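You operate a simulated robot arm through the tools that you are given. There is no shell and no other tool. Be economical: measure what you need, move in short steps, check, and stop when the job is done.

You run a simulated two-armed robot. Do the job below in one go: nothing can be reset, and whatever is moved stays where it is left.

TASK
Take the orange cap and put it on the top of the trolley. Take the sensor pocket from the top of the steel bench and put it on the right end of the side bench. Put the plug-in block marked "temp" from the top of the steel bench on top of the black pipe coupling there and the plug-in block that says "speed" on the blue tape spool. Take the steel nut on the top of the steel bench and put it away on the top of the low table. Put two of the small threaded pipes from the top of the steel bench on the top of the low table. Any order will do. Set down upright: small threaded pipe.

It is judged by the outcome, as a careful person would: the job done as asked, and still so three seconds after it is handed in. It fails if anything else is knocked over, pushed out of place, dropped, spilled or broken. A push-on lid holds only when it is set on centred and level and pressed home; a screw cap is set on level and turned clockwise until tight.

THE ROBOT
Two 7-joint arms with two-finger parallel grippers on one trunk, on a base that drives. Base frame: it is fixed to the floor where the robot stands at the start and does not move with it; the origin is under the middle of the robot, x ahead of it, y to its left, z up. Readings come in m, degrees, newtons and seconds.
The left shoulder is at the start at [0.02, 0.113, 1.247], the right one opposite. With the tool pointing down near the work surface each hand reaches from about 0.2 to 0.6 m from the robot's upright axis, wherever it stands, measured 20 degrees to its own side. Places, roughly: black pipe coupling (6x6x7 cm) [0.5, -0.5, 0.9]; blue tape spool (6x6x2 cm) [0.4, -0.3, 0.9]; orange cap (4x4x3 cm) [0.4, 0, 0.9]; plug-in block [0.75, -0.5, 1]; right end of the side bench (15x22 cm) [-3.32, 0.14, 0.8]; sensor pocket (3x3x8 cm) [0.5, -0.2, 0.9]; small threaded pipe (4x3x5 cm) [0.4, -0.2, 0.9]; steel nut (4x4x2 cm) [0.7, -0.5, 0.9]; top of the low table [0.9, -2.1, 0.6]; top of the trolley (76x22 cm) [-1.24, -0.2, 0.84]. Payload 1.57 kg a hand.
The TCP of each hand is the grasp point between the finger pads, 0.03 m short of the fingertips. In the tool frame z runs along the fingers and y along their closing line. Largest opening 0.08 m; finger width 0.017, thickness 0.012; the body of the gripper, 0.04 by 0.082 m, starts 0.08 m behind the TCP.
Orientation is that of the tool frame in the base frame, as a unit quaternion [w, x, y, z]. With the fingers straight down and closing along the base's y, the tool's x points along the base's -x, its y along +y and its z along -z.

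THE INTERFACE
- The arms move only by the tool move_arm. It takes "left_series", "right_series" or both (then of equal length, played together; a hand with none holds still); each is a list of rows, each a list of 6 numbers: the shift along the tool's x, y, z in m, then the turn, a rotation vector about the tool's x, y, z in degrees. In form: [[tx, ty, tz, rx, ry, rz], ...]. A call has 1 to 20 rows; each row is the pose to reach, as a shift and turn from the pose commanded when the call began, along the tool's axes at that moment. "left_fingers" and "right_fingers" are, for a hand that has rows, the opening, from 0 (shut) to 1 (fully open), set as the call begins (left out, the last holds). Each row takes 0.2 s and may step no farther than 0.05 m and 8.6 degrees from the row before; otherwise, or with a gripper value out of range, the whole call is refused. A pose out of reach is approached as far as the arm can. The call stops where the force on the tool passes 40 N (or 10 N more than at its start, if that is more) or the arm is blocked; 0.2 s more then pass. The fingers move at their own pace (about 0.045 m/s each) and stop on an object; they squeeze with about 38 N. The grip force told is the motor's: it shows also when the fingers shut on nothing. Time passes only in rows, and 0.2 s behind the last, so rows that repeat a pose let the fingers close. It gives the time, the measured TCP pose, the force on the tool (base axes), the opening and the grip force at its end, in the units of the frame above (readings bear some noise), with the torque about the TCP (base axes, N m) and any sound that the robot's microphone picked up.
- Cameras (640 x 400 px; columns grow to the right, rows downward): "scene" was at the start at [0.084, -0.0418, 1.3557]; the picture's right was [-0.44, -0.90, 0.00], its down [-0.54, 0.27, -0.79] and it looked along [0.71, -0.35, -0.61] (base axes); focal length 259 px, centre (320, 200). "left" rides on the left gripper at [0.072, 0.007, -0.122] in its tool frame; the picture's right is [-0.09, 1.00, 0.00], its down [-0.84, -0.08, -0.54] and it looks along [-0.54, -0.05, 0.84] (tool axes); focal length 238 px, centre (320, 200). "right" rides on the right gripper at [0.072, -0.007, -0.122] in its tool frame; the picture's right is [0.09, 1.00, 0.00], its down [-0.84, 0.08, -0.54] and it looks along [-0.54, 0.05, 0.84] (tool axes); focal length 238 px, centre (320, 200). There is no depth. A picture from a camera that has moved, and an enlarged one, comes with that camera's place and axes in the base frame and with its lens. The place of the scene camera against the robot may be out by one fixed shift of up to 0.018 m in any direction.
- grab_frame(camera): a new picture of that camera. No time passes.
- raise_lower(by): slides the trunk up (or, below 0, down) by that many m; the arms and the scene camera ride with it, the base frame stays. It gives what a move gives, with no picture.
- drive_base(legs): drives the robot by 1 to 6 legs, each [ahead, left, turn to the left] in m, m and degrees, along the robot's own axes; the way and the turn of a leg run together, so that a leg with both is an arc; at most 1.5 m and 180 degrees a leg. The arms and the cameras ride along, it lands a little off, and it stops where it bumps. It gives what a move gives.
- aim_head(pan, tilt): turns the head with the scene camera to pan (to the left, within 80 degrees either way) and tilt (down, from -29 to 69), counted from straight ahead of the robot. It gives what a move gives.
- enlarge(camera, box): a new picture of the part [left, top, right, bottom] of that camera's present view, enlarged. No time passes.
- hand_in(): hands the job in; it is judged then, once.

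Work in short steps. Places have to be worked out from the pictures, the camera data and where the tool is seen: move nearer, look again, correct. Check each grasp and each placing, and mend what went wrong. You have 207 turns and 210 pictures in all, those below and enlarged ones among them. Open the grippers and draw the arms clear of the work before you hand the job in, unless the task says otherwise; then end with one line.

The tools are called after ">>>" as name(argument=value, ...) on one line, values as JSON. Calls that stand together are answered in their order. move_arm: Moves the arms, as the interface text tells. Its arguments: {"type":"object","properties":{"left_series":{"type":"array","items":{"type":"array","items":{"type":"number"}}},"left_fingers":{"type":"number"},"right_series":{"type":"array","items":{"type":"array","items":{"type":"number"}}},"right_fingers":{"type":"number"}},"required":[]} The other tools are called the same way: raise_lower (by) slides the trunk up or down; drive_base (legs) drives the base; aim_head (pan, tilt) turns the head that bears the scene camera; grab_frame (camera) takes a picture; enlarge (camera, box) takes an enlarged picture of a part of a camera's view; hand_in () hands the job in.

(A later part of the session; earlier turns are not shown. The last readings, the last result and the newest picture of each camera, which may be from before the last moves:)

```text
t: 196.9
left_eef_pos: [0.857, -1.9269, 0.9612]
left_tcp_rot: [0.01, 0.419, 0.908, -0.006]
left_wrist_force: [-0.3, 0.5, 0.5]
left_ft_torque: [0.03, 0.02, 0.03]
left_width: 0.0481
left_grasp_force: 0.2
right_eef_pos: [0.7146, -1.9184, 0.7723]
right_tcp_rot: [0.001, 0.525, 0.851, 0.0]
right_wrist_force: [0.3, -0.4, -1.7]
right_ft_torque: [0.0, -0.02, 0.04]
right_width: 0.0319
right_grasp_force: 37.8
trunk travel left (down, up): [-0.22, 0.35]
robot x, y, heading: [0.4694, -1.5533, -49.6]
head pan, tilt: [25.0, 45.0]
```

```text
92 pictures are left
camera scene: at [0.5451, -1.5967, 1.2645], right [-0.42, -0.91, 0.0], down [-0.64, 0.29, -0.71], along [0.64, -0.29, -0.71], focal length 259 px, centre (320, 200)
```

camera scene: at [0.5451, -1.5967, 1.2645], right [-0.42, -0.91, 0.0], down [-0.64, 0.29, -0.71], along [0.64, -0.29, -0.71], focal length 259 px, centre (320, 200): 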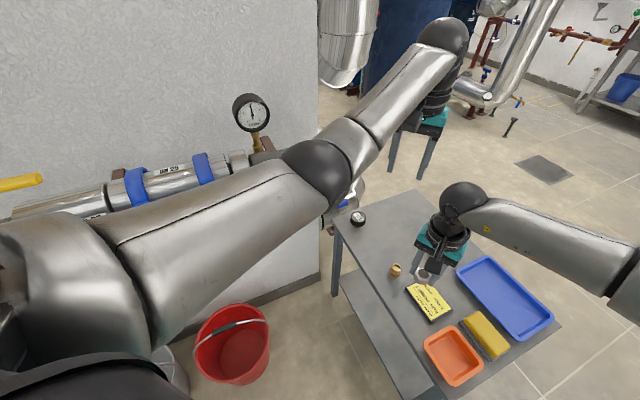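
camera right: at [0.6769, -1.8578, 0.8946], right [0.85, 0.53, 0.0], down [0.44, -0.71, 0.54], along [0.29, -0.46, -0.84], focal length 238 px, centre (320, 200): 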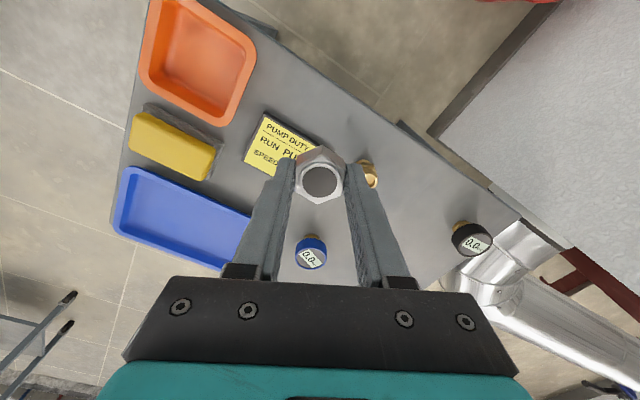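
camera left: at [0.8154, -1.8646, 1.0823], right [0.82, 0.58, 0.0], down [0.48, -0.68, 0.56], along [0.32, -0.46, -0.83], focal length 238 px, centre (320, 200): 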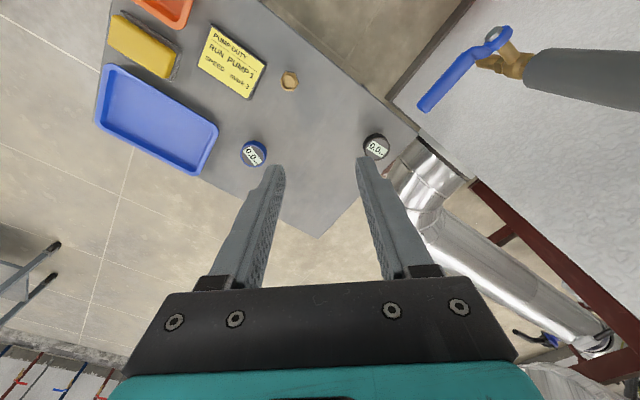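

Position is good: strip below, pipe clear of the finger. Descend with guarded final steps.

>>> move_arm(right_series=[[0, 0, 0.04, 0, 0, 0], [0, 0, 0.08, 0, 0, 0], [0, 0, 0.115, 0, 0, 0], [0, 0, 0.135, 0, 0, 0], [0, 0, 0.135, 0, 0, 0]])

>>> grab_frame(camera="right")

>>> enlarge(camera="scene", box=[340, 220, 500, 320])

```text
t: 198.1
left_eef_pos: [0.8572, -1.9262, 0.9606]
left_tcp_rot: [0.011, 0.418, 0.908, -0.005]
left_wrist_force: [-0.9, -1.4, -0.4]
left_ft_torque: [-0.02, 0.02, 0.0]
left_width: 0.0481
left_grasp_force: 0.1
right_eef_pos: [0.7139, -1.9196, 0.639]
right_tcp_rot: [-0.001, 0.525, 0.851, 0.0]
right_wrist_force: [-0.5, 0.1, -1.6]
right_ft_torque: [0.0, -0.02, 0.0]
right_width: 0.0319
right_grasp_force: 38.4
trunk travel left (down, up): [-0.22, 0.35]
robot x, y, heading: [0.4709, -1.5534, -49.7]
head pan, tilt: [25.0, 45.0]
```

```text
91 pictures are left
camera right: at [0.6757, -1.8578, 0.7601], right [0.85, 0.53, 0.0], down [0.44, -0.71, 0.54], along [0.29, -0.46, -0.84], focal length 238 px, centre (320, 200)
```

right: 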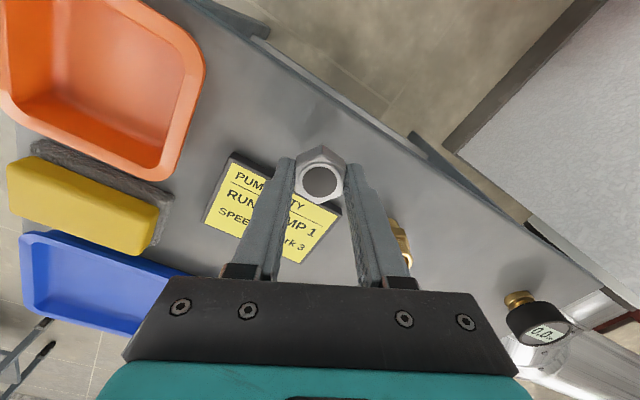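

```text
4.00 times, centred on (420, 270) of scene
camera zoom: at [0.5451, -1.5967, 1.2645], right [-0.42, -0.91, 0.0], down [-0.64, 0.29, -0.71], along [0.64, -0.29, -0.71], focal length 1035 px, centre (-80, -80)
```

zoom: 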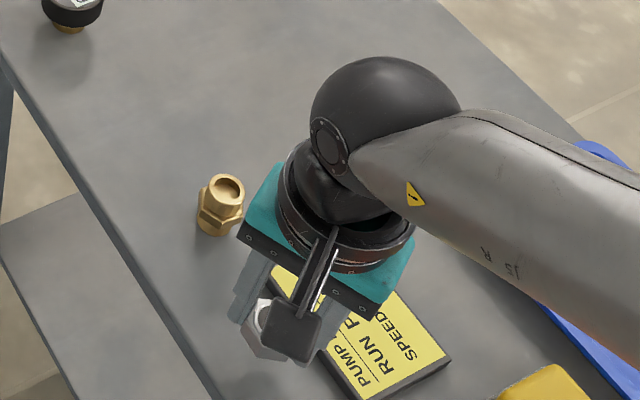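

Clearances about 1 cm; I shift 9 mm along the jaw axis (away from the card) and lower to contact.

>>> move_arm(right_series=[[0, 0.009, 0.008, 0, 0, 0], [0, 0.009, 0.018, 0, 0, 0], [0, 0.009, 0.022, 0, 0, 0], [0, 0.009, 0.025, 0, 0, 0], [0, 0.009, 0.028, 0, 0, 0], [0, 0.009, 0.031, 0, 0, 0]])

>>> grab_frame(camera="right")

```text
t: 199.5
left_eef_pos: [0.8569, -1.9264, 0.9626]
left_tcp_rot: [0.011, 0.418, 0.908, -0.006]
left_wrist_force: [0.3, 0.4, 0.5]
left_ft_torque: [-0.03, 0.03, -0.02]
left_width: 0.048
left_grasp_force: 0.0
right_eef_pos: [0.7226, -1.9148, 0.611]
right_tcp_rot: [0.003, 0.525, 0.851, -0.001]
right_wrist_force: [-0.2, -0.9, 26.9]
right_ft_torque: [-0.02, 0.13, -0.04]
right_width: 0.0321
right_grasp_force: 38.4
trunk travel left (down, up): [-0.22, 0.35]
robot x, y, heading: [0.4696, -1.5544, -49.6]
head pan, tilt: [25.0, 45.0]
```

```text
89 pictures are left
camera right: at [0.6837, -1.8533, 0.7324], right [0.85, 0.53, 0.0], down [0.44, -0.71, 0.55], along [0.29, -0.46, -0.84], focal length 238 px, centre (320, 200)
```

right: 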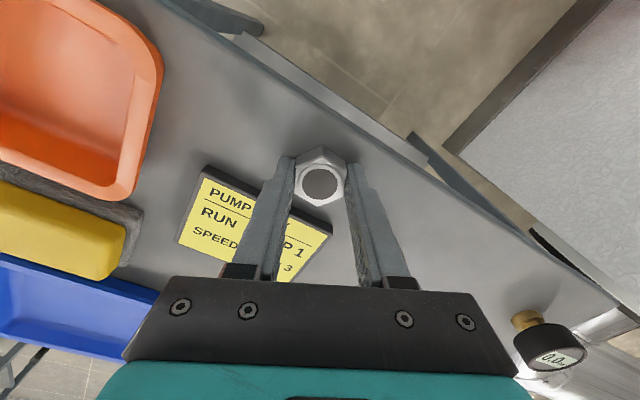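

Contact at 0.611 as predicted. Ease, open just enough, and rise.

>>> move_arm(right_series=[[0, 0, -0.003, 0, 0, 0], [0, 0, -0.003, 0, 0, 0]])

>>> move_arm(right_series=[[0, 0, 0, 0, 0, 0], [0, 0, 0, 0, 0, 0], [0, 0, 0, 0, 0, 0]], right_fingers=0.52)

>>> move_arm(right_series=[[0, 0, -0.02, 0, 0, 0], [0, 0, -0.06, 0, 0, 0], [0, 0, -0.11, 0, 0, 0], [0, 0, -0.16, 0, 0, 0], [0, 0, -0.21, 0, 0, 0], [0, 0, -0.26, 0, 0, 0], [0, 0, -0.31, 0, 0, 0], [0, 0, -0.36, 0, 0, 0]])

>>> grab_frame(camera="right")

```text
t: 200.1
left_eef_pos: [0.8574, -1.9273, 0.9605]
left_tcp_rot: [0.011, 0.418, 0.908, -0.005]
left_wrist_force: [-0.1, -0.1, -0.1]
left_ft_torque: [0.0, -0.01, -0.01]
left_width: 0.048
left_grasp_force: 0.0
right_eef_pos: [0.7213, -1.9148, 0.6098]
right_tcp_rot: [0.001, 0.526, 0.851, 0.0]
right_wrist_force: [3.1, -1.5, 7.8]
right_ft_torque: [-0.16, -0.19, -0.01]
right_width: 0.0322
right_grasp_force: 37.4
trunk travel left (down, up): [-0.22, 0.35]
robot x, y, heading: [0.4688, -1.5499, -49.6]
head pan, tilt: [25.0, 45.0]
```

```text
t: 200.9
left_eef_pos: [0.8583, -1.9267, 0.9604]
left_tcp_rot: [0.01, 0.418, 0.908, -0.007]
left_wrist_force: [-0.2, 0.4, -0.2]
left_ft_torque: [-0.01, 0.01, 0.04]
left_width: 0.0482
left_grasp_force: 0.1
right_eef_pos: [0.7233, -1.9125, 0.6105]
right_tcp_rot: [0.0, 0.524, 0.852, 0.0]
right_wrist_force: [0.6, 0.1, 0.1]
right_ft_torque: [0.0, 0.0, 0.0]
right_width: 0.0417
right_grasp_force: 0.2
trunk travel left (down, up): [-0.22, 0.35]
robot x, y, heading: [0.4677, -1.5507, -49.9]
head pan, tilt: [25.0, 45.0]
```

```text
t: 202.2
left_eef_pos: [0.8659, -1.9331, 0.9708]
left_tcp_rot: [0.032, 0.41, 0.911, -0.017]
left_wrist_force: [10.7, -3.9, -0.6]
left_ft_torque: [0.08, 0.02, 0.36]
left_width: 0.0436
left_grasp_force: 0.2
right_eef_pos: [0.8038, -1.9299, 0.7521]
right_tcp_rot: [-0.008, 0.528, 0.849, 0.013]
right_wrist_force: [0.0, 0.0, -0.3]
right_ft_torque: [0.01, 0.02, 0.0]
right_width: 0.0416
right_grasp_force: 0.1
right hand out of reach, approached as far as the arm can: row 1, 2, 3, 4, 5, 6
trunk travel left (down, up): [-0.22, 0.35]
robot x, y, heading: [0.4699, -1.5528, -49.6]
head pan, tilt: [25.0, 45.0]
stopped in row 6 (left hand): the force on the tool passed its limit at 74 N (the readings are from after the stop); the commanded pose is now the measured one
```

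```text
88 pictures are left
camera right: at [0.7657, -1.8717, 0.8779], right [0.85, 0.52, 0.02], down [0.44, -0.73, 0.52], along [0.28, -0.44, -0.85], focal length 238 px, centre (320, 200)
```

right: 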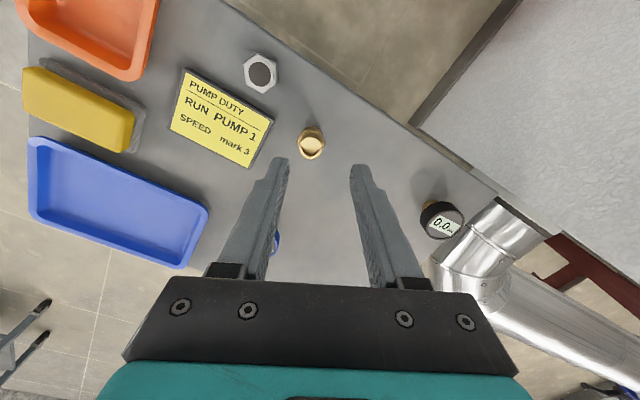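

The nut and pipe stand fine, but the right hand drifted sideways as it rose and touched the left gripper. I lift the left hand clear first.

>>> move_arm(left_series=[[0, 0.01, -0.03, 0, 0, 0], [0, 0.01, -0.07, 0, 0, 0], [0, 0.01, -0.11, 0, 0, 0], [0, 0.01, -0.15, 0, 0, 0]])

>>> grab_frame(camera="scene")

```text
t: 203.2
left_eef_pos: [0.8655, -1.9163, 1.1232]
left_tcp_rot: [0.03, 0.411, 0.911, -0.017]
left_wrist_force: [-0.8, -0.6, -0.3]
left_ft_torque: [0.02, -0.03, 0.03]
left_width: 0.0483
left_grasp_force: 0.1
right_eef_pos: [0.8042, -1.9311, 0.755]
right_tcp_rot: [-0.006, 0.528, 0.849, 0.013]
right_wrist_force: [-0.2, 0.6, 0.9]
right_ft_torque: [-0.03, -0.04, 0.0]
right_width: 0.0418
right_grasp_force: 0.1
trunk travel left (down, up): [-0.22, 0.35]
robot x, y, heading: [0.4651, -1.5524, -49.6]
head pan, tilt: [25.0, 45.0]
```

```text
87 pictures are left
camera scene: at [0.5448, -1.5965, 1.2645], right [-0.42, -0.91, 0.0], down [-0.64, 0.29, -0.71], along [0.64, -0.29, -0.71], focal length 259 px, centre (320, 200)
```

scene: 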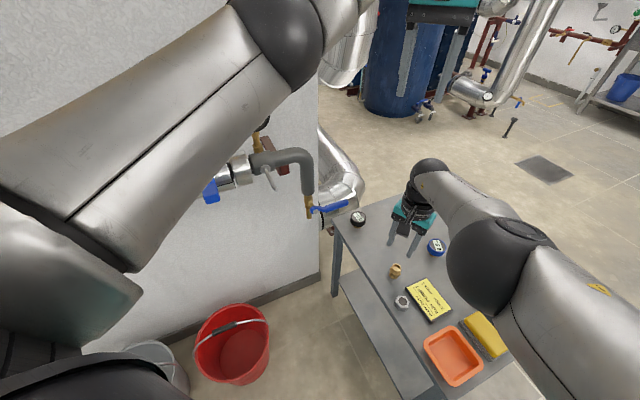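

I raise the trunk to bring everything clear, then back away from the table.

>>> raise_lower(by=0.22)

>>> drive_base(legs=[[-0.25, 0, 0]])

>>> grab_frame(camera="scene")

```text
t: 205.5
left_eef_pos: [0.8649, -1.9179, 1.3408]
left_tcp_rot: [0.03, 0.412, 0.911, -0.017]
left_wrist_force: [0.0, 0.5, 0.4]
left_ft_torque: [-0.01, -0.01, 0.0]
left_width: 0.0482
left_grasp_force: 0.1
right_eef_pos: [0.8049, -1.9295, 0.9752]
right_tcp_rot: [-0.006, 0.529, 0.849, 0.013]
right_wrist_force: [0.6, -0.3, 0.3]
right_ft_torque: [-0.02, -0.02, 0.0]
right_width: 0.0412
right_grasp_force: 0.0
trunk travel left (down, up): [-0.44, 0.13]
robot x, y, heading: [0.4673, -1.5523, -49.4]
head pan, tilt: [25.0, 45.0]
```

```text
t: 207.3
left_eef_pos: [0.7017, -1.7263, 1.3406]
left_tcp_rot: [0.031, 0.413, 0.91, -0.018]
left_wrist_force: [0.3, 0.9, -0.5]
left_ft_torque: [-0.01, 0.0, 0.01]
left_width: 0.0483
left_grasp_force: 0.0
right_eef_pos: [0.6412, -1.7398, 0.9751]
right_tcp_rot: [-0.005, 0.529, 0.849, 0.013]
right_wrist_force: [0.5, -0.1, 0.6]
right_ft_torque: [0.01, -0.04, -0.04]
right_width: 0.0416
right_grasp_force: 0.0
trunk travel left (down, up): [-0.44, 0.13]
robot x, y, heading: [0.3049, -1.3614, -49.8]
head pan, tilt: [25.0, 45.0]
```

```text
86 pictures are left
camera scene: at [0.3831, -1.4061, 1.4845], right [-0.42, -0.91, 0.0], down [-0.64, 0.29, -0.71], along [0.64, -0.3, -0.71], focal length 259 px, centre (320, 200)
```

scene: 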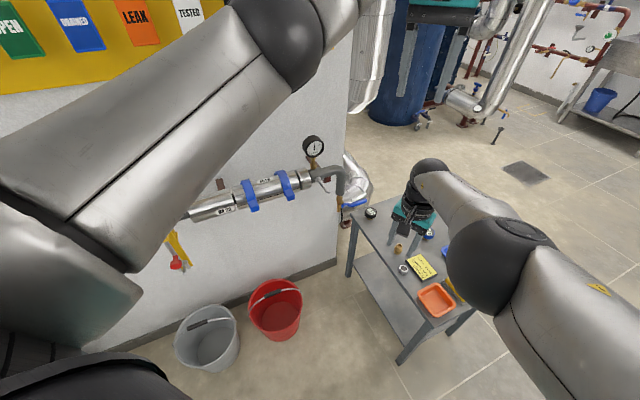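

Backed off. I lower the trunk to its starting height and bring both hands back to tidy poses, correcting the small tilts.

>>> drive_base(legs=[[-0.15, 0, 0]])

>>> move_arm(left_series=[[0.02, 0.01, 0, 0, 1, 0], [0.04, 0.02, 0, -0.2, 2, 0], [0.06, 0.03, 0.02, -0.3, 3, 0], [0.08, 0.04, 0.04, -0.4, 4.1, 0], [0.08, 0.04, 0.07, -0.4, 4.1, 0], [0.08, 0.04, 0.1, -0.4, 4.1, 0], [0.08, 0.04, 0.1, -0.4, 4.1, 0]], right_series=[[0.009, -0.035, -0.02, 0.2, -0.3, -2], [0.018, -0.07, -0.04, 0.4, -0.6, -4], [0.027, -0.105, -0.06, 0.6, -0.9, -7], [0.036, -0.14, -0.08, 0.8, -1.1, -10], [0.045, -0.176, -0.1, 0.96, -1.27, -13], [0.055, -0.2125, -0.12, 0.96, -1.27, -13.6], [0.055, -0.2125, -0.12, 0.96, -1.27, -13.6]])

>>> raise_lower(by=-0.1)

```text
t: 208.7
left_eef_pos: [0.6067, -1.6119, 1.3422]
left_tcp_rot: [0.032, 0.412, 0.91, -0.018]
left_wrist_force: [-0.2, 0.0, -0.5]
left_ft_torque: [-0.06, -0.03, 0.01]
left_width: 0.0479
left_grasp_force: 0.1
right_eef_pos: [0.5447, -1.6253, 0.9751]
right_tcp_rot: [-0.005, 0.529, 0.849, 0.013]
right_wrist_force: [0.1, 0.3, -0.2]
right_ft_torque: [-0.04, 0.0, 0.0]
right_width: 0.0417
right_grasp_force: 0.1
trunk travel left (down, up): [-0.44, 0.13]
robot x, y, heading: [0.2085, -1.2491, -49.3]
head pan, tilt: [25.0, 45.0]
```

```text
t: 210.3
left_eef_pos: [0.5889, -1.5309, 1.2357]
left_tcp_rot: [0.0, 0.412, 0.911, -0.001]
left_wrist_force: [0.3, 0.0, 0.6]
left_ft_torque: [-0.02, -0.01, -0.03]
left_width: 0.048
left_grasp_force: 0.2
right_eef_pos: [0.4914, -1.7453, 1.046]
right_tcp_rot: [0.0, 0.423, 0.906, 0.001]
right_wrist_force: [-0.7, 0.6, 0.5]
right_ft_torque: [-0.04, 0.01, 0.01]
right_width: 0.0416
right_grasp_force: 0.1
right hand out of reach, approached as far as the arm can: row 1, 2, 3, 4, 5, 6, 7
trunk travel left (down, up): [-0.44, 0.13]
robot x, y, heading: [0.207, -1.2495, -49.6]
head pan, tilt: [25.0, 45.0]
```

```text
t: 211.6
left_eef_pos: [0.5877, -1.5324, 1.135]
left_tcp_rot: [-0.001, 0.411, 0.911, 0.0]
left_wrist_force: [-0.7, 0.4, 0.1]
left_ft_torque: [-0.01, -0.01, 0.01]
left_width: 0.0478
left_grasp_force: 0.0
right_eef_pos: [0.4905, -1.7447, 0.9463]
right_tcp_rot: [-0.001, 0.424, 0.906, 0.002]
right_wrist_force: [-0.1, 0.5, 0.2]
right_ft_torque: [0.02, 0.02, -0.02]
right_width: 0.0418
right_grasp_force: 0.0
trunk travel left (down, up): [-0.34, 0.23]
robot x, y, heading: [0.2115, -1.2489, -49.7]
head pan, tilt: [25.0, 45.0]
```

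Right arm is stretched; I retract it toward the body and raise it.

>>> move_arm(right_series=[[0.03, 0.0, 0, 0, 0, 0], [0.06, 0, 0, 0, 0, 0], [0.09, -0.01, -0.03, 0, 0, 0], [0.12, -0.02, -0.06, 0, 0, 0], [0.14, -0.03, -0.1, 0, 0, 0], [0.15, -0.04, -0.14, 0, 0, 0], [0.15, -0.04, -0.14, 0, 0, 0]])

>>> grab_frame(camera="scene")

```text
t: 213.2
left_eef_pos: [0.588, -1.5307, 1.1362]
left_tcp_rot: [-0.002, 0.412, 0.911, 0.001]
left_wrist_force: [0.4, -0.1, 0.8]
left_ft_torque: [-0.01, 0.03, 0.03]
left_width: 0.0482
left_grasp_force: 0.0
right_eef_pos: [0.3625, -1.6559, 1.0876]
right_tcp_rot: [-0.001, 0.424, 0.906, 0.0]
right_wrist_force: [-0.6, -0.7, -0.2]
right_ft_torque: [0.02, 0.0, -0.01]
right_width: 0.0419
right_grasp_force: 0.1
right hand out of reach, approached as far as the arm can: row 1
trunk travel left (down, up): [-0.34, 0.23]
robot x, y, heading: [0.211, -1.246, -49.7]
head pan, tilt: [25.0, 45.0]
```

```text
85 pictures are left
camera scene: at [0.2872, -1.2927, 1.3844], right [-0.42, -0.91, 0.0], down [-0.64, 0.29, -0.71], along [0.64, -0.29, -0.71], focal length 259 px, centre (320, 200)
```

scene: 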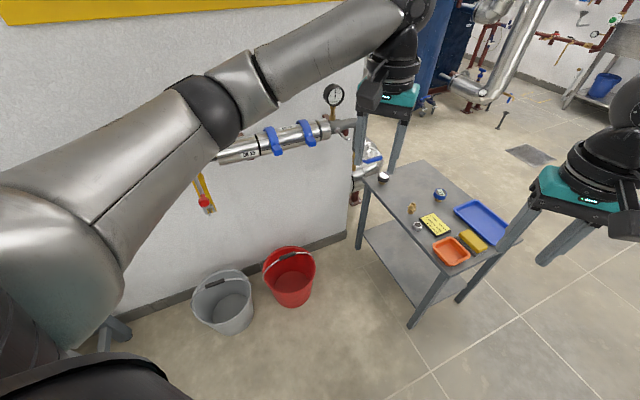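

Arms are tidy. Now to the bench's right end at heading ~50° so the left hand can pick the next pipe.

>>> drive_base(legs=[[0, 0, 100], [0.36, -0.03, 0]])

>>> grab_frame(camera="left")

>>> grab_frame(camera="scene")

```text
t: 219.8
left_eef_pos: [0.6791, -0.5685, 1.1347]
left_tcp_rot: [-0.001, -0.433, 0.902, 0.0]
left_wrist_force: [-2.0, -0.1, 0.4]
left_ft_torque: [0.05, 0.03, 0.02]
left_width: 0.0482
left_grasp_force: 0.0
right_eef_pos: [0.8399, -0.7686, 1.0867]
right_tcp_rot: [-0.001, -0.421, 0.907, 0.001]
right_wrist_force: [0.3, 0.9, -0.9]
right_ft_torque: [-0.02, -0.03, 0.0]
right_width: 0.0413
right_grasp_force: 0.1
trunk travel left (down, up): [-0.34, 0.23]
robot x, y, heading: [0.4603, -0.9933, 50.0]
head pan, tilt: [25.0, 45.0]
```

```text
84 pictures are left
camera left: at [0.6301, -0.6195, 1.2582], right [-0.72, 0.69, 0.0], down [0.58, 0.61, 0.54], along [0.38, 0.39, -0.84], focal length 238 px, centre (320, 200)
```

left: 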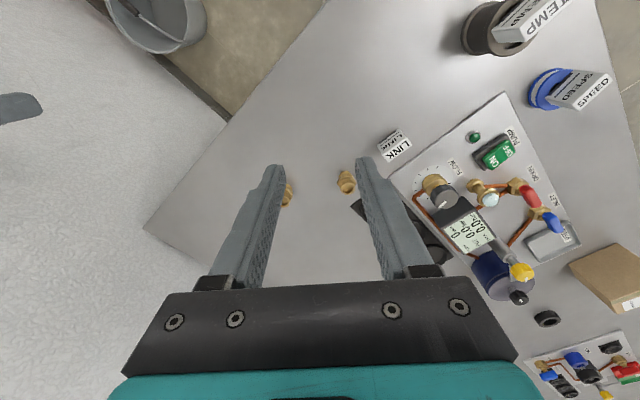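

```text
83 pictures are left
camera scene: at [0.4874, -0.9063, 1.3844], right [0.97, -0.25, 0.0], down [-0.18, -0.68, -0.71], along [0.18, 0.68, -0.71], focal length 259 px, centre (320, 200)
```

scene: 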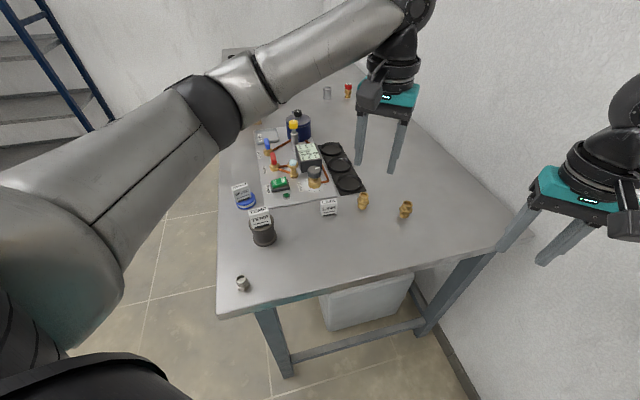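

I lower the trunk 0.1 for reach and move the left hand over the pipe at about [0.735, -0.449].

>>> raise_lower(by=-0.1)

>>> move_arm(left_series=[[-0.032, 0.008, 0, 0, 0, 0], [-0.064, 0.016, 0, 0, 0, 0], [-0.096, 0.024, 0, 0, 0, 0], [-0.1287, 0.0315, 0, 0, 0, 0], [-0.1287, 0.0315, 0.03, 0, 0, 0], [-0.1287, 0.0315, 0.03, 0, 0, 0]], left_fingers=0.75)

>>> grab_frame(camera="left")

>>> enlarge(camera="left", box=[256, 80, 384, 160])

```text
t: 221.1
left_eef_pos: [0.6792, -0.569, 1.0362]
left_tcp_rot: [0.0, -0.433, 0.901, 0.0]
left_wrist_force: [-0.6, -0.2, -0.9]
left_ft_torque: [0.04, 0.01, 0.0]
left_width: 0.0478
left_grasp_force: 0.2
right_eef_pos: [0.8392, -0.7674, 0.9882]
right_tcp_rot: [-0.001, -0.422, 0.907, 0.001]
right_wrist_force: [-0.3, 0.5, 1.3]
right_ft_torque: [0.0, 0.01, 0.01]
right_width: 0.0418
right_grasp_force: 0.0
trunk travel left (down, up): [-0.24, 0.33]
robot x, y, heading: [0.4611, -0.9893, 50.4]
head pan, tilt: [25.0, 45.0]
```

```text
t: 222.5
left_eef_pos: [0.725, -0.4513, 1.0064]
left_tcp_rot: [0.0, -0.433, 0.902, 0.0]
left_wrist_force: [-0.1, 0.2, -0.8]
left_ft_torque: [0.0, -0.02, 0.0]
left_width: 0.0602
left_grasp_force: 0.1
left hand out of reach, approached as far as the arm can: row 4, 5, 6
right_eef_pos: [0.8391, -0.7678, 0.9872]
right_tcp_rot: [-0.001, -0.421, 0.907, 0.0]
right_wrist_force: [0.4, 0.6, 0.3]
right_ft_torque: [-0.01, 0.0, -0.02]
right_width: 0.0417
right_grasp_force: 0.1
trunk travel left (down, up): [-0.24, 0.33]
robot x, y, heading: [0.4632, -0.9912, 50.4]
head pan, tilt: [25.0, 45.0]
```

```text
82 pictures are left
camera left: at [0.6762, -0.5037, 1.1287], right [-0.72, 0.7, 0.0], down [0.58, 0.6, 0.54], along [0.38, 0.39, -0.84], focal length 238 px, centre (320, 200)
```

left: 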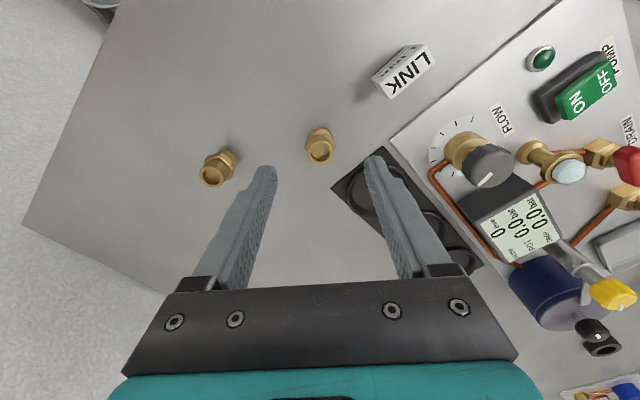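

```text
5.00 times, centred on (320, 120) of left
camera zoom: at [0.6762, -0.5037, 1.1287], right [-0.72, 0.7, 0.0], down [0.58, 0.6, 0.54], along [0.38, 0.39, -0.84], focal length 1192 px, centre (320, 600)
```

zoom: 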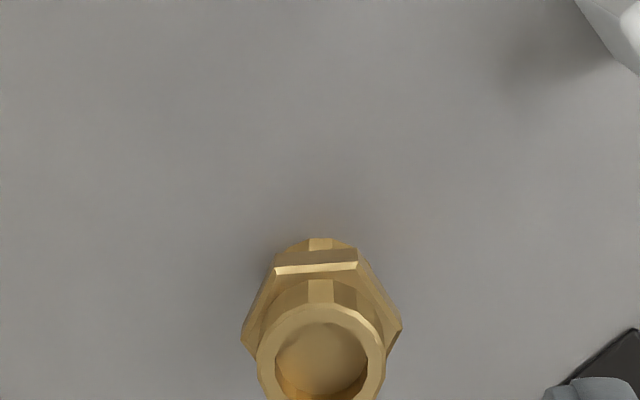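

The pipe's hex would meet the jaws corner-on, so I'll grip its round upper thread instead. It's just out of reach, so I nudge the base 4.5 cm ahead.

>>> drive_base(legs=[[0.045, 0, 0]])

>>> enlarge(camera="left", box=[240, 60, 400, 160])

```text
t: 223.4
left_eef_pos: [0.7553, -0.4179, 1.0062]
left_tcp_rot: [0.0, -0.433, 0.901, 0.0]
left_wrist_force: [0.6, -0.4, -0.3]
left_ft_torque: [-0.02, 0.01, -0.01]
left_width: 0.0599
left_grasp_force: 0.1
right_eef_pos: [0.8688, -0.7337, 0.9879]
right_tcp_rot: [-0.002, -0.421, 0.907, 0.0]
right_wrist_force: [0.4, 0.6, 0.3]
right_ft_torque: [-0.02, 0.01, 0.0]
right_width: 0.0417
right_grasp_force: 0.2
trunk travel left (down, up): [-0.24, 0.33]
robot x, y, heading: [0.4935, -0.955, 50.4]
head pan, tilt: [25.0, 45.0]
```

```text
4.00 times, centred on (320, 110) of left
camera zoom: at [0.7058, -0.4694, 1.1284], right [-0.72, 0.69, 0.0], down [0.58, 0.61, 0.54], along [0.38, 0.39, -0.84], focal length 953 px, centre (320, 560)
```

zoom: 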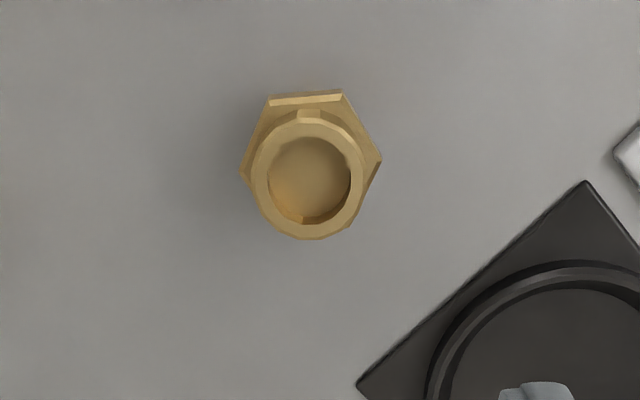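

Pipe top at [0.738, -0.441]. I move over it and down to TCP 0.923.

>>> move_arm(left_series=[[0.0283, -0.001, 0.0, 0, 0, 0], [0.0283, -0.001, 0.03, 0, 0, 0], [0.0283, -0.001, 0.03, 0, 0, 0]])

>>> grab_frame(camera="left")

```text
t: 224.2
left_eef_pos: [0.736, -0.4416, 0.9778]
left_tcp_rot: [-0.001, -0.434, 0.901, 0.0]
left_wrist_force: [0.5, 0.5, -0.7]
left_ft_torque: [0.01, 0.0, 0.03]
left_width: 0.06
left_grasp_force: 0.0
right_eef_pos: [0.8669, -0.7343, 0.9868]
right_tcp_rot: [-0.001, -0.421, 0.907, -0.001]
right_wrist_force: [-0.1, -0.1, -0.3]
right_ft_torque: [0.03, 0.01, 0.02]
right_width: 0.0413
right_grasp_force: 0.1
trunk travel left (down, up): [-0.24, 0.33]
robot x, y, heading: [0.4902, -0.9573, 50.2]
head pan, tilt: [25.0, 45.0]
```

```text
79 pictures are left
camera left: at [0.688, -0.4934, 1.0991], right [-0.72, 0.69, 0.0], down [0.58, 0.61, 0.54], along [0.38, 0.39, -0.84], focal length 238 px, centre (320, 200)
```

left: 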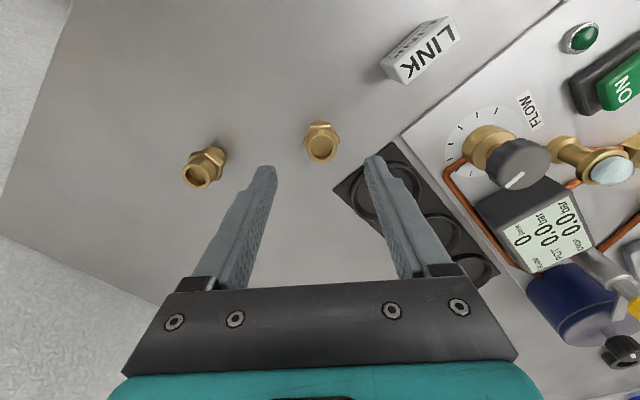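

Centred. Descend to grip the upper thread.

>>> move_arm(left_series=[[0, 0, 0.025, 0, 0, 0], [0, 0, 0.045, 0, 0, 0], [0, 0, 0.055, 0, 0, 0], [0, 0, 0.055, 0, 0, 0]])

>>> grab_frame(camera="left")

>>> enlarge(camera="scene", box=[310, 130, 430, 230])

```text
t: 225.2
left_eef_pos: [0.7381, -0.4425, 0.9203]
left_tcp_rot: [-0.001, -0.432, 0.902, -0.002]
left_wrist_force: [0.0, -0.4, 0.0]
left_ft_torque: [0.02, -0.01, -0.01]
left_width: 0.06
left_grasp_force: 0.1
right_eef_pos: [0.8676, -0.7337, 0.9867]
right_tcp_rot: [-0.002, -0.421, 0.907, 0.001]
right_wrist_force: [0.4, -0.3, 0.2]
right_ft_torque: [0.02, 0.01, 0.01]
right_width: 0.0415
right_grasp_force: 0.0
trunk travel left (down, up): [-0.24, 0.33]
robot x, y, heading: [0.4873, -0.9566, 50.1]
head pan, tilt: [25.0, 45.0]
```

```text
78 pictures are left
camera left: at [0.6883, -0.4938, 1.0435], right [-0.72, 0.69, 0.0], down [0.58, 0.6, 0.54], along [0.38, 0.39, -0.84], focal length 238 px, centre (320, 200)
```

left: 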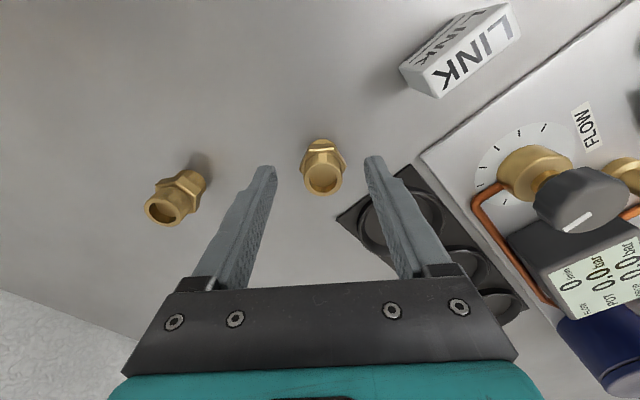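

```text
4.00 times, centred on (370, 180) of scene
camera zoom: at [0.5155, -0.8723, 1.2845], right [0.97, -0.25, 0.0], down [-0.18, -0.68, -0.71], along [0.18, 0.68, -0.71], focal length 1035 px, centre (120, 280)
```

zoom: 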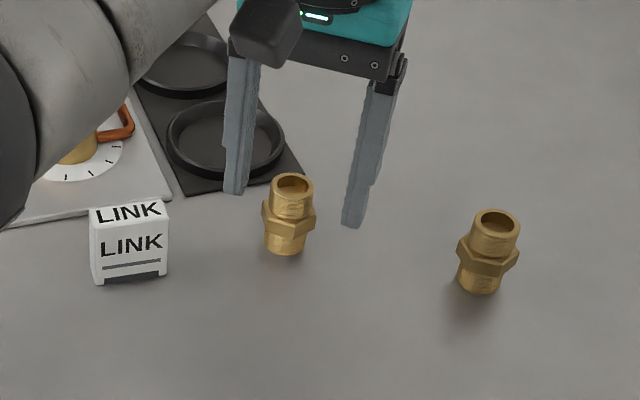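

The hex begins about z 0.893, so I raise 5 mm to grip only the round thread, then close.

>>> move_arm(left_series=[[0, 0, -0.005, 0, 0, 0], [0, 0, -0.005, 0, 0, 0]])

>>> move_arm(left_series=[[0, 0, 0, 0, 0, 0], [0, 0, 0, 0, 0, 0], [0, 0, 0, 0, 0, 0], [0, 0, 0, 0, 0, 0], [0, 0, 0, 0, 0, 0]], left_fingers=0)

>>> enlarge(camera="scene", box=[310, 130, 430, 230])

```text
t: 225.8
left_eef_pos: [0.7373, -0.4422, 0.9265]
left_tcp_rot: [-0.001, -0.433, 0.901, -0.001]
left_wrist_force: [-0.3, 0.8, -0.2]
left_ft_torque: [-0.01, 0.03, 0.03]
left_width: 0.06
left_grasp_force: 0.1
right_eef_pos: [0.8675, -0.7339, 0.9876]
right_tcp_rot: [-0.001, -0.421, 0.907, 0.0]
right_wrist_force: [1.2, -1.0, 0.1]
right_ft_torque: [0.02, 0.03, -0.02]
right_width: 0.0418
right_grasp_force: 0.1
trunk travel left (down, up): [-0.24, 0.33]
robot x, y, heading: [0.4958, -0.9542, 50.2]
head pan, tilt: [25.0, 45.0]
```

```text
t: 227.0
left_eef_pos: [0.7368, -0.4422, 0.9254]
left_tcp_rot: [-0.001, -0.433, 0.902, 0.0]
left_wrist_force: [-0.1, 0.0, 0.6]
left_ft_torque: [0.01, -0.02, 0.0]
left_width: 0.0266
left_grasp_force: 37.3
right_eef_pos: [0.8687, -0.7348, 0.9874]
right_tcp_rot: [-0.001, -0.421, 0.907, 0.0]
right_wrist_force: [0.2, -0.5, -0.4]
right_ft_torque: [0.03, -0.01, 0.0]
right_width: 0.0417
right_grasp_force: 0.1
trunk travel left (down, up): [-0.24, 0.33]
robot x, y, heading: [0.4904, -0.9535, 50.5]
head pan, tilt: [25.0, 45.0]
```

```text
4.00 times, centred on (370, 180) of scene
camera zoom: at [0.5154, -0.8724, 1.2845], right [0.97, -0.25, 0.0], down [-0.18, -0.68, -0.71], along [0.18, 0.68, -0.71], focal length 1035 px, centre (120, 280)
```

zoom: 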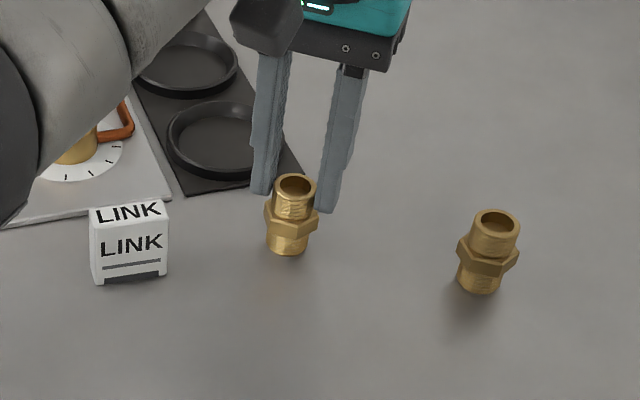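

Round thread gripped (27 mm, full force). I lift by raising the trunk 0.1, then retract a bit and check.

>>> raise_lower(by=0.1)

>>> move_arm(left_series=[[0.03, 0, -0.02, 0, 0, 0], [0.06, 0, -0.04, 0, 0, 0], [0.09, 0, -0.06, 0, 0, 0], [0.12, 0, -0.08, 0, 0, 0], [0.12, 0, -0.1, 0, 0, 0]])

>>> grab_frame(camera="left")

>>> grab_frame(camera="scene")

```text
t: 228.3
left_eef_pos: [0.737, -0.4414, 1.026]
left_tcp_rot: [0.0, -0.433, 0.901, 0.0]
left_wrist_force: [-0.7, 0.2, -0.9]
left_ft_torque: [0.0, -0.03, 0.01]
left_width: 0.0269
left_grasp_force: 37.1
right_eef_pos: [0.8663, -0.7339, 1.0858]
right_tcp_rot: [-0.001, -0.421, 0.907, 0.0]
right_wrist_force: [0.1, -0.7, -0.8]
right_ft_torque: [-0.02, -0.02, 0.01]
right_width: 0.0417
right_grasp_force: 0.1
trunk travel left (down, up): [-0.34, 0.23]
robot x, y, heading: [0.4935, -0.9575, 50.2]
head pan, tilt: [25.0, 45.0]
```

```text
t: 229.5
left_eef_pos: [0.6635, -0.5374, 1.1266]
left_tcp_rot: [-0.002, -0.433, 0.902, 0.0]
left_wrist_force: [-0.3, 0.8, -0.4]
left_ft_torque: [0.02, 0.0, 0.0]
left_width: 0.0267
left_grasp_force: 37.7
right_eef_pos: [0.8679, -0.7338, 1.088]
right_tcp_rot: [-0.001, -0.422, 0.907, 0.0]
right_wrist_force: [0.1, 0.4, 0.5]
right_ft_torque: [-0.01, 0.01, 0.01]
right_width: 0.0417
right_grasp_force: 0.1
trunk travel left (down, up): [-0.34, 0.23]
robot x, y, heading: [0.4945, -0.9572, 50.3]
head pan, tilt: [25.0, 45.0]
```

```text
75 pictures are left
camera left: at [0.6133, -0.588, 1.2494], right [-0.72, 0.69, 0.0], down [0.58, 0.61, 0.54], along [0.37, 0.39, -0.84], focal length 238 px, centre (320, 200)
```

left: 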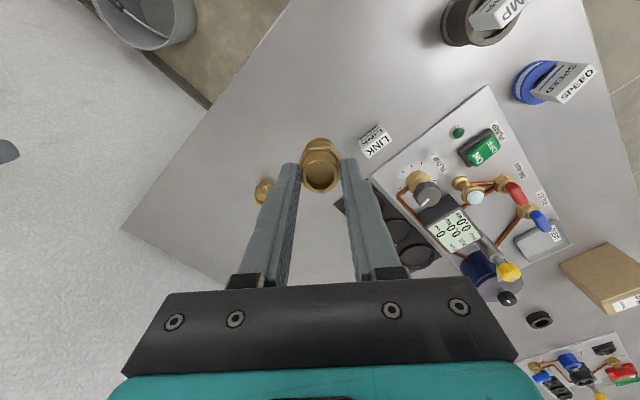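

```text
74 pictures are left
camera scene: at [0.5157, -0.8723, 1.3845], right [0.97, -0.25, 0.0], down [-0.18, -0.68, -0.71], along [0.18, 0.68, -0.71], focal length 259 px, centre (320, 200)
```

scene: 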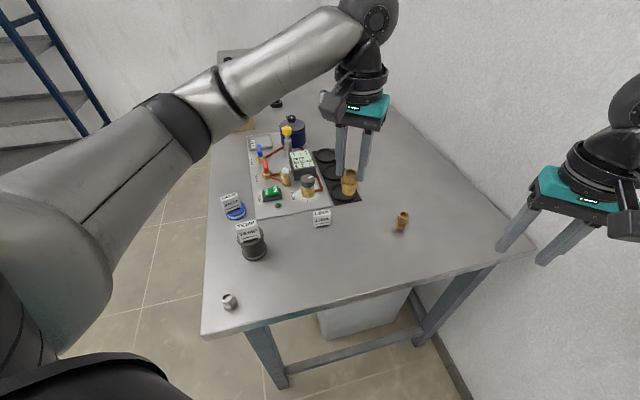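

Pipe held upright. I drive back to the low-table station the same way.

>>> drive_base(legs=[[-0.4, 0.03, 0], [0, 0, -100], [0.38, 0, 0]])

>>> grab_frame(camera="scene")

>>> grab_frame(camera="left")

```text
t: 238.2
left_eef_pos: [0.8352, -1.7806, 1.1276]
left_tcp_rot: [-0.002, 0.418, 0.908, 0.0]
left_wrist_force: [0.1, 1.2, -0.8]
left_ft_torque: [0.02, 0.01, -0.04]
left_width: 0.0266
left_grasp_force: 37.5
right_eef_pos: [0.6022, -1.946, 1.0875]
right_tcp_rot: [-0.001, 0.43, 0.903, 0.001]
right_wrist_force: [0.0, -0.1, 0.3]
right_ft_torque: [0.05, -0.01, 0.04]
right_width: 0.0418
right_grasp_force: 0.0
trunk travel left (down, up): [-0.34, 0.23]
robot x, y, heading: [0.4532, -1.5359, -50.3]
head pan, tilt: [25.0, 45.0]
```

```text
73 pictures are left
camera scene: at [0.5309, -1.5822, 1.3844], right [-0.43, -0.9, 0.0], down [-0.64, 0.3, -0.71], along [0.64, -0.3, -0.71], focal length 259 px, centre (320, 200)
```

scene: 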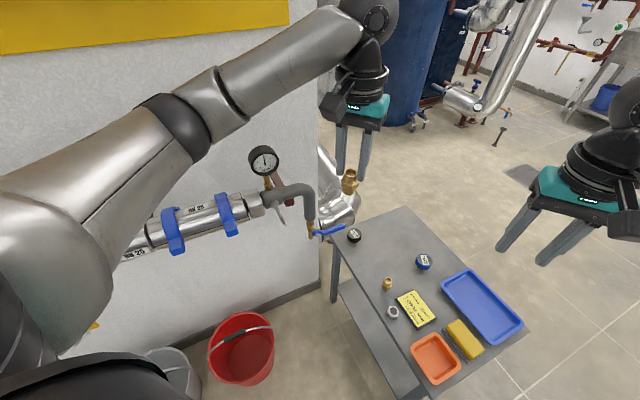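

```text
72 pictures are left
camera left: at [0.7945, -1.7219, 1.2492], right [0.82, 0.58, 0.0], down [0.49, -0.69, 0.54], along [0.31, -0.44, -0.84], focal length 238 px, centre (320, 200)
```

left: 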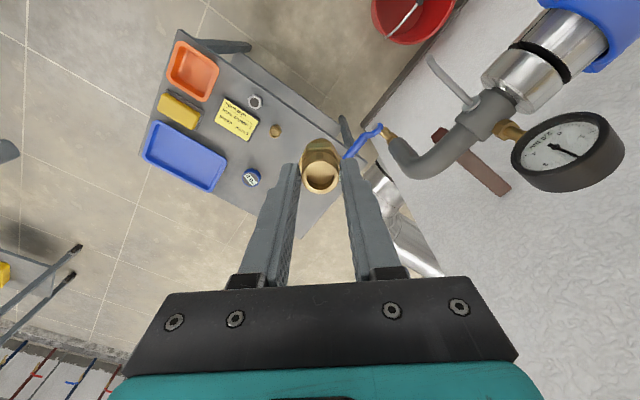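

I nudge ahead 5 cm and extend the left hand over [0.872, -1.955] at height.

>>> drive_base(legs=[[0.05, 0, 0]])

>>> move_arm(left_series=[[-0.027, -0.021, 0, 0, 0, 0], [-0.053, -0.042, 0, 0, 0, 0], [-0.08, -0.063, 0, 0, 0, 0], [-0.1065, -0.0845, 0, 0, 0, 0], [-0.1065, -0.0845, 0.04, 0, 0, 0], [-0.1065, -0.0845, 0.08, 0, 0, 0], [-0.1065, -0.0845, 0.12, 0, 0, 0], [-0.1065, -0.0845, 0.16, 0, 0, 0], [-0.1065, -0.0845, 0.16, 0, 0, 0]])

>>> grab_frame(camera="left")

>>> grab_frame(camera="scene")

```text
t: 239.2
left_eef_pos: [0.8673, -1.8203, 1.1261]
left_tcp_rot: [-0.001, 0.418, 0.909, 0.001]
left_wrist_force: [-1.2, 0.2, 0.2]
left_ft_torque: [0.04, 0.02, 0.01]
left_width: 0.0268
left_grasp_force: 37.2
right_eef_pos: [0.6334, -1.9835, 1.0856]
right_tcp_rot: [-0.001, 0.43, 0.903, 0.002]
right_wrist_force: [-0.6, -0.2, -0.5]
right_ft_torque: [0.03, 0.01, -0.01]
right_width: 0.0419
right_grasp_force: 0.1
trunk travel left (down, up): [-0.34, 0.23]
robot x, y, heading: [0.4841, -1.5734, -50.4]
head pan, tilt: [25.0, 45.0]
```

```text
t: 241.2
left_eef_pos: [0.8698, -1.9543, 0.966]
left_tcp_rot: [0.0, 0.417, 0.909, -0.001]
left_wrist_force: [1.1, -0.7, -0.7]
left_ft_torque: [0.0, -0.01, 0.01]
left_width: 0.0266
left_grasp_force: 37.2
right_eef_pos: [0.6341, -1.9837, 1.0865]
right_tcp_rot: [-0.001, 0.43, 0.903, 0.001]
right_wrist_force: [0.4, 0.5, 0.0]
right_ft_torque: [0.0, -0.01, -0.02]
right_width: 0.0415
right_grasp_force: 0.1
trunk travel left (down, up): [-0.34, 0.23]
robot x, y, heading: [0.4891, -1.5746, -50.4]
head pan, tilt: [25.0, 45.0]
```

```text
71 pictures are left
camera left: at [0.8305, -1.8953, 1.0883], right [0.82, 0.58, 0.0], down [0.49, -0.69, 0.54], along [0.31, -0.44, -0.84], focal length 238 px, centre (320, 200)
```

left: 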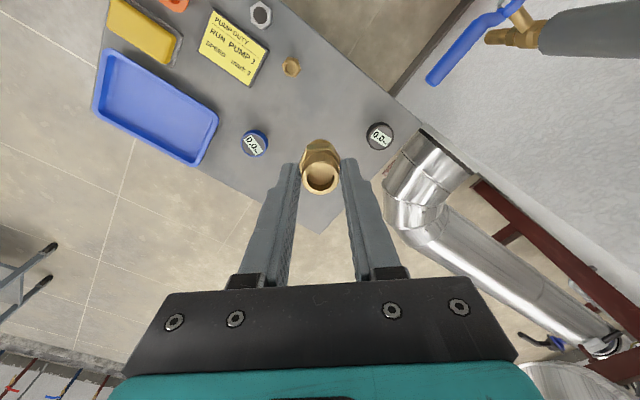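

```text
70 pictures are left
camera scene: at [0.5622, -1.6198, 1.3845], right [-0.43, -0.9, 0.0], down [-0.64, 0.3, -0.71], along [0.64, -0.3, -0.71], focal length 259 px, centre (320, 200)
```

scene: 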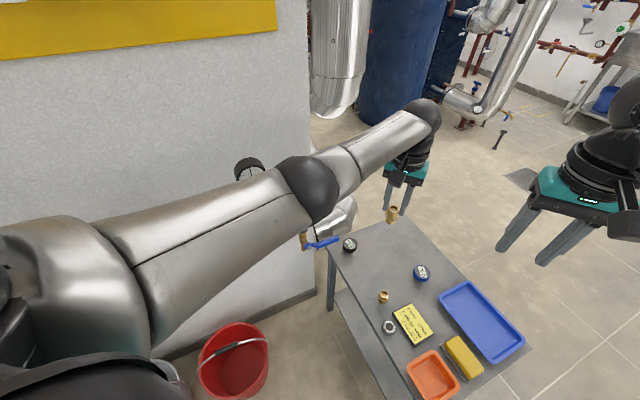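

Landing spot is free all around. I continue down with the arm.

>>> move_arm(left_series=[[0, 0, 0.04, 0, 0, 0], [0, 0, 0.08, 0, 0, 0], [0, 0, 0.12, 0, 0, 0], [0, 0, 0.15, 0, 0, 0]])

>>> grab_frame(camera="scene")

```text
t: 242.2
left_eef_pos: [0.8597, -1.9258, 0.8269]
left_tcp_rot: [0.0, 0.418, 0.909, 0.0]
left_wrist_force: [0.2, -0.1, -1.5]
left_ft_torque: [-0.02, -0.01, 0.0]
left_width: 0.0268
left_grasp_force: 36.9
left hand out of reach, approached as far as the arm can: row 2, 3, 4
right_eef_pos: [0.6348, -1.9843, 1.0872]
right_tcp_rot: [0.0, 0.43, 0.903, 0.002]
right_wrist_force: [0.4, -0.5, 0.0]
right_ft_torque: [0.01, -0.01, 0.01]
right_width: 0.0417
right_grasp_force: 0.1
trunk travel left (down, up): [-0.34, 0.23]
robot x, y, heading: [0.4893, -1.5755, -50.3]
head pan, tilt: [25.0, 45.0]
```

```text
69 pictures are left
camera scene: at [0.5622, -1.6198, 1.3845], right [-0.43, -0.9, 0.0], down [-0.64, 0.3, -0.71], along [0.64, -0.3, -0.71], focal length 259 px, centre (320, 200)
```

scene: 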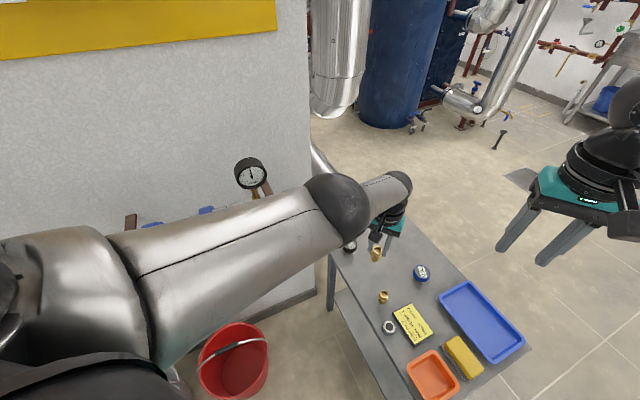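

At the limit with slight drift back. I lower the trunk 0.12, then re-centre the hand.

>>> raise_lower(by=-0.1)

>>> move_arm(left_series=[[-0.015, -0.005, 0, 0, 0, 0], [-0.03, -0.01, 0, 0, 0, 0], [-0.03, -0.01, 0, 0, 0, 0]])

>>> grab_frame(camera="scene")

>>> grab_frame(camera="left")

```text
t: 243.5
left_eef_pos: [0.8594, -1.9267, 0.7279]
left_tcp_rot: [-0.001, 0.418, 0.908, 0.0]
left_wrist_force: [-0.3, -0.1, -0.1]
left_ft_torque: [-0.01, 0.0, 0.03]
left_width: 0.0263
left_grasp_force: 37.9
right_eef_pos: [0.6345, -1.9832, 0.9879]
right_tcp_rot: [0.0, 0.429, 0.903, 0.001]
right_wrist_force: [-0.1, -0.1, -0.1]
right_ft_torque: [-0.01, 0.03, -0.02]
right_width: 0.0417
right_grasp_force: 0.1
trunk travel left (down, up): [-0.24, 0.33]
robot x, y, heading: [0.4871, -1.5747, -50.3]
head pan, tilt: [25.0, 45.0]
```

```text
t: 244.3
left_eef_pos: [0.8585, -1.9321, 0.7368]
left_tcp_rot: [-0.001, 0.418, 0.909, 0.0]
left_wrist_force: [0.3, -0.1, 0.3]
left_ft_torque: [0.03, 0.0, -0.02]
left_width: 0.0268
left_grasp_force: 37.6
left hand out of reach, approached as far as the arm can: row 1, 2, 3
right_eef_pos: [0.634, -1.9835, 0.9864]
right_tcp_rot: [-0.001, 0.428, 0.904, 0.001]
right_wrist_force: [-0.2, -0.8, -0.4]
right_ft_torque: [0.02, 0.02, 0.0]
right_width: 0.0415
right_grasp_force: 0.0
trunk travel left (down, up): [-0.24, 0.33]
robot x, y, heading: [0.4877, -1.5725, -50.2]
head pan, tilt: [25.0, 45.0]
```

```text
68 pictures are left
camera scene: at [0.5621, -1.6199, 1.2845], right [-0.43, -0.9, 0.0], down [-0.64, 0.3, -0.71], along [0.64, -0.3, -0.71], focal length 259 px, centre (320, 200)
```

scene: 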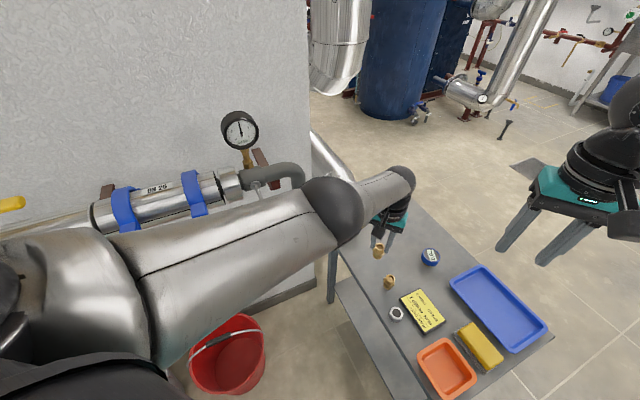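

```text
67 pictures are left
camera left: at [0.8192, -1.8734, 0.8597], right [0.82, 0.58, 0.0], down [0.49, -0.69, 0.54], along [0.31, -0.44, -0.84], focal length 238 px, centre (320, 200)
```

left: 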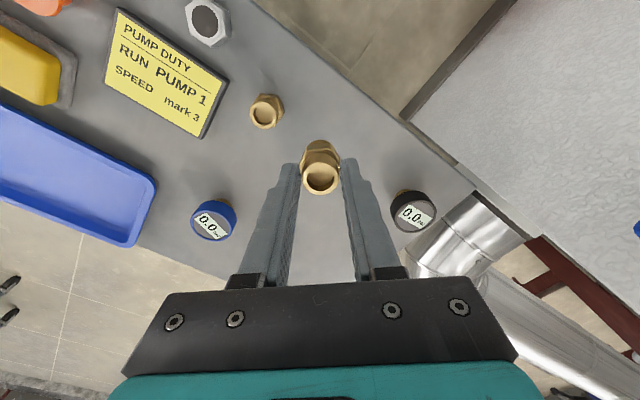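

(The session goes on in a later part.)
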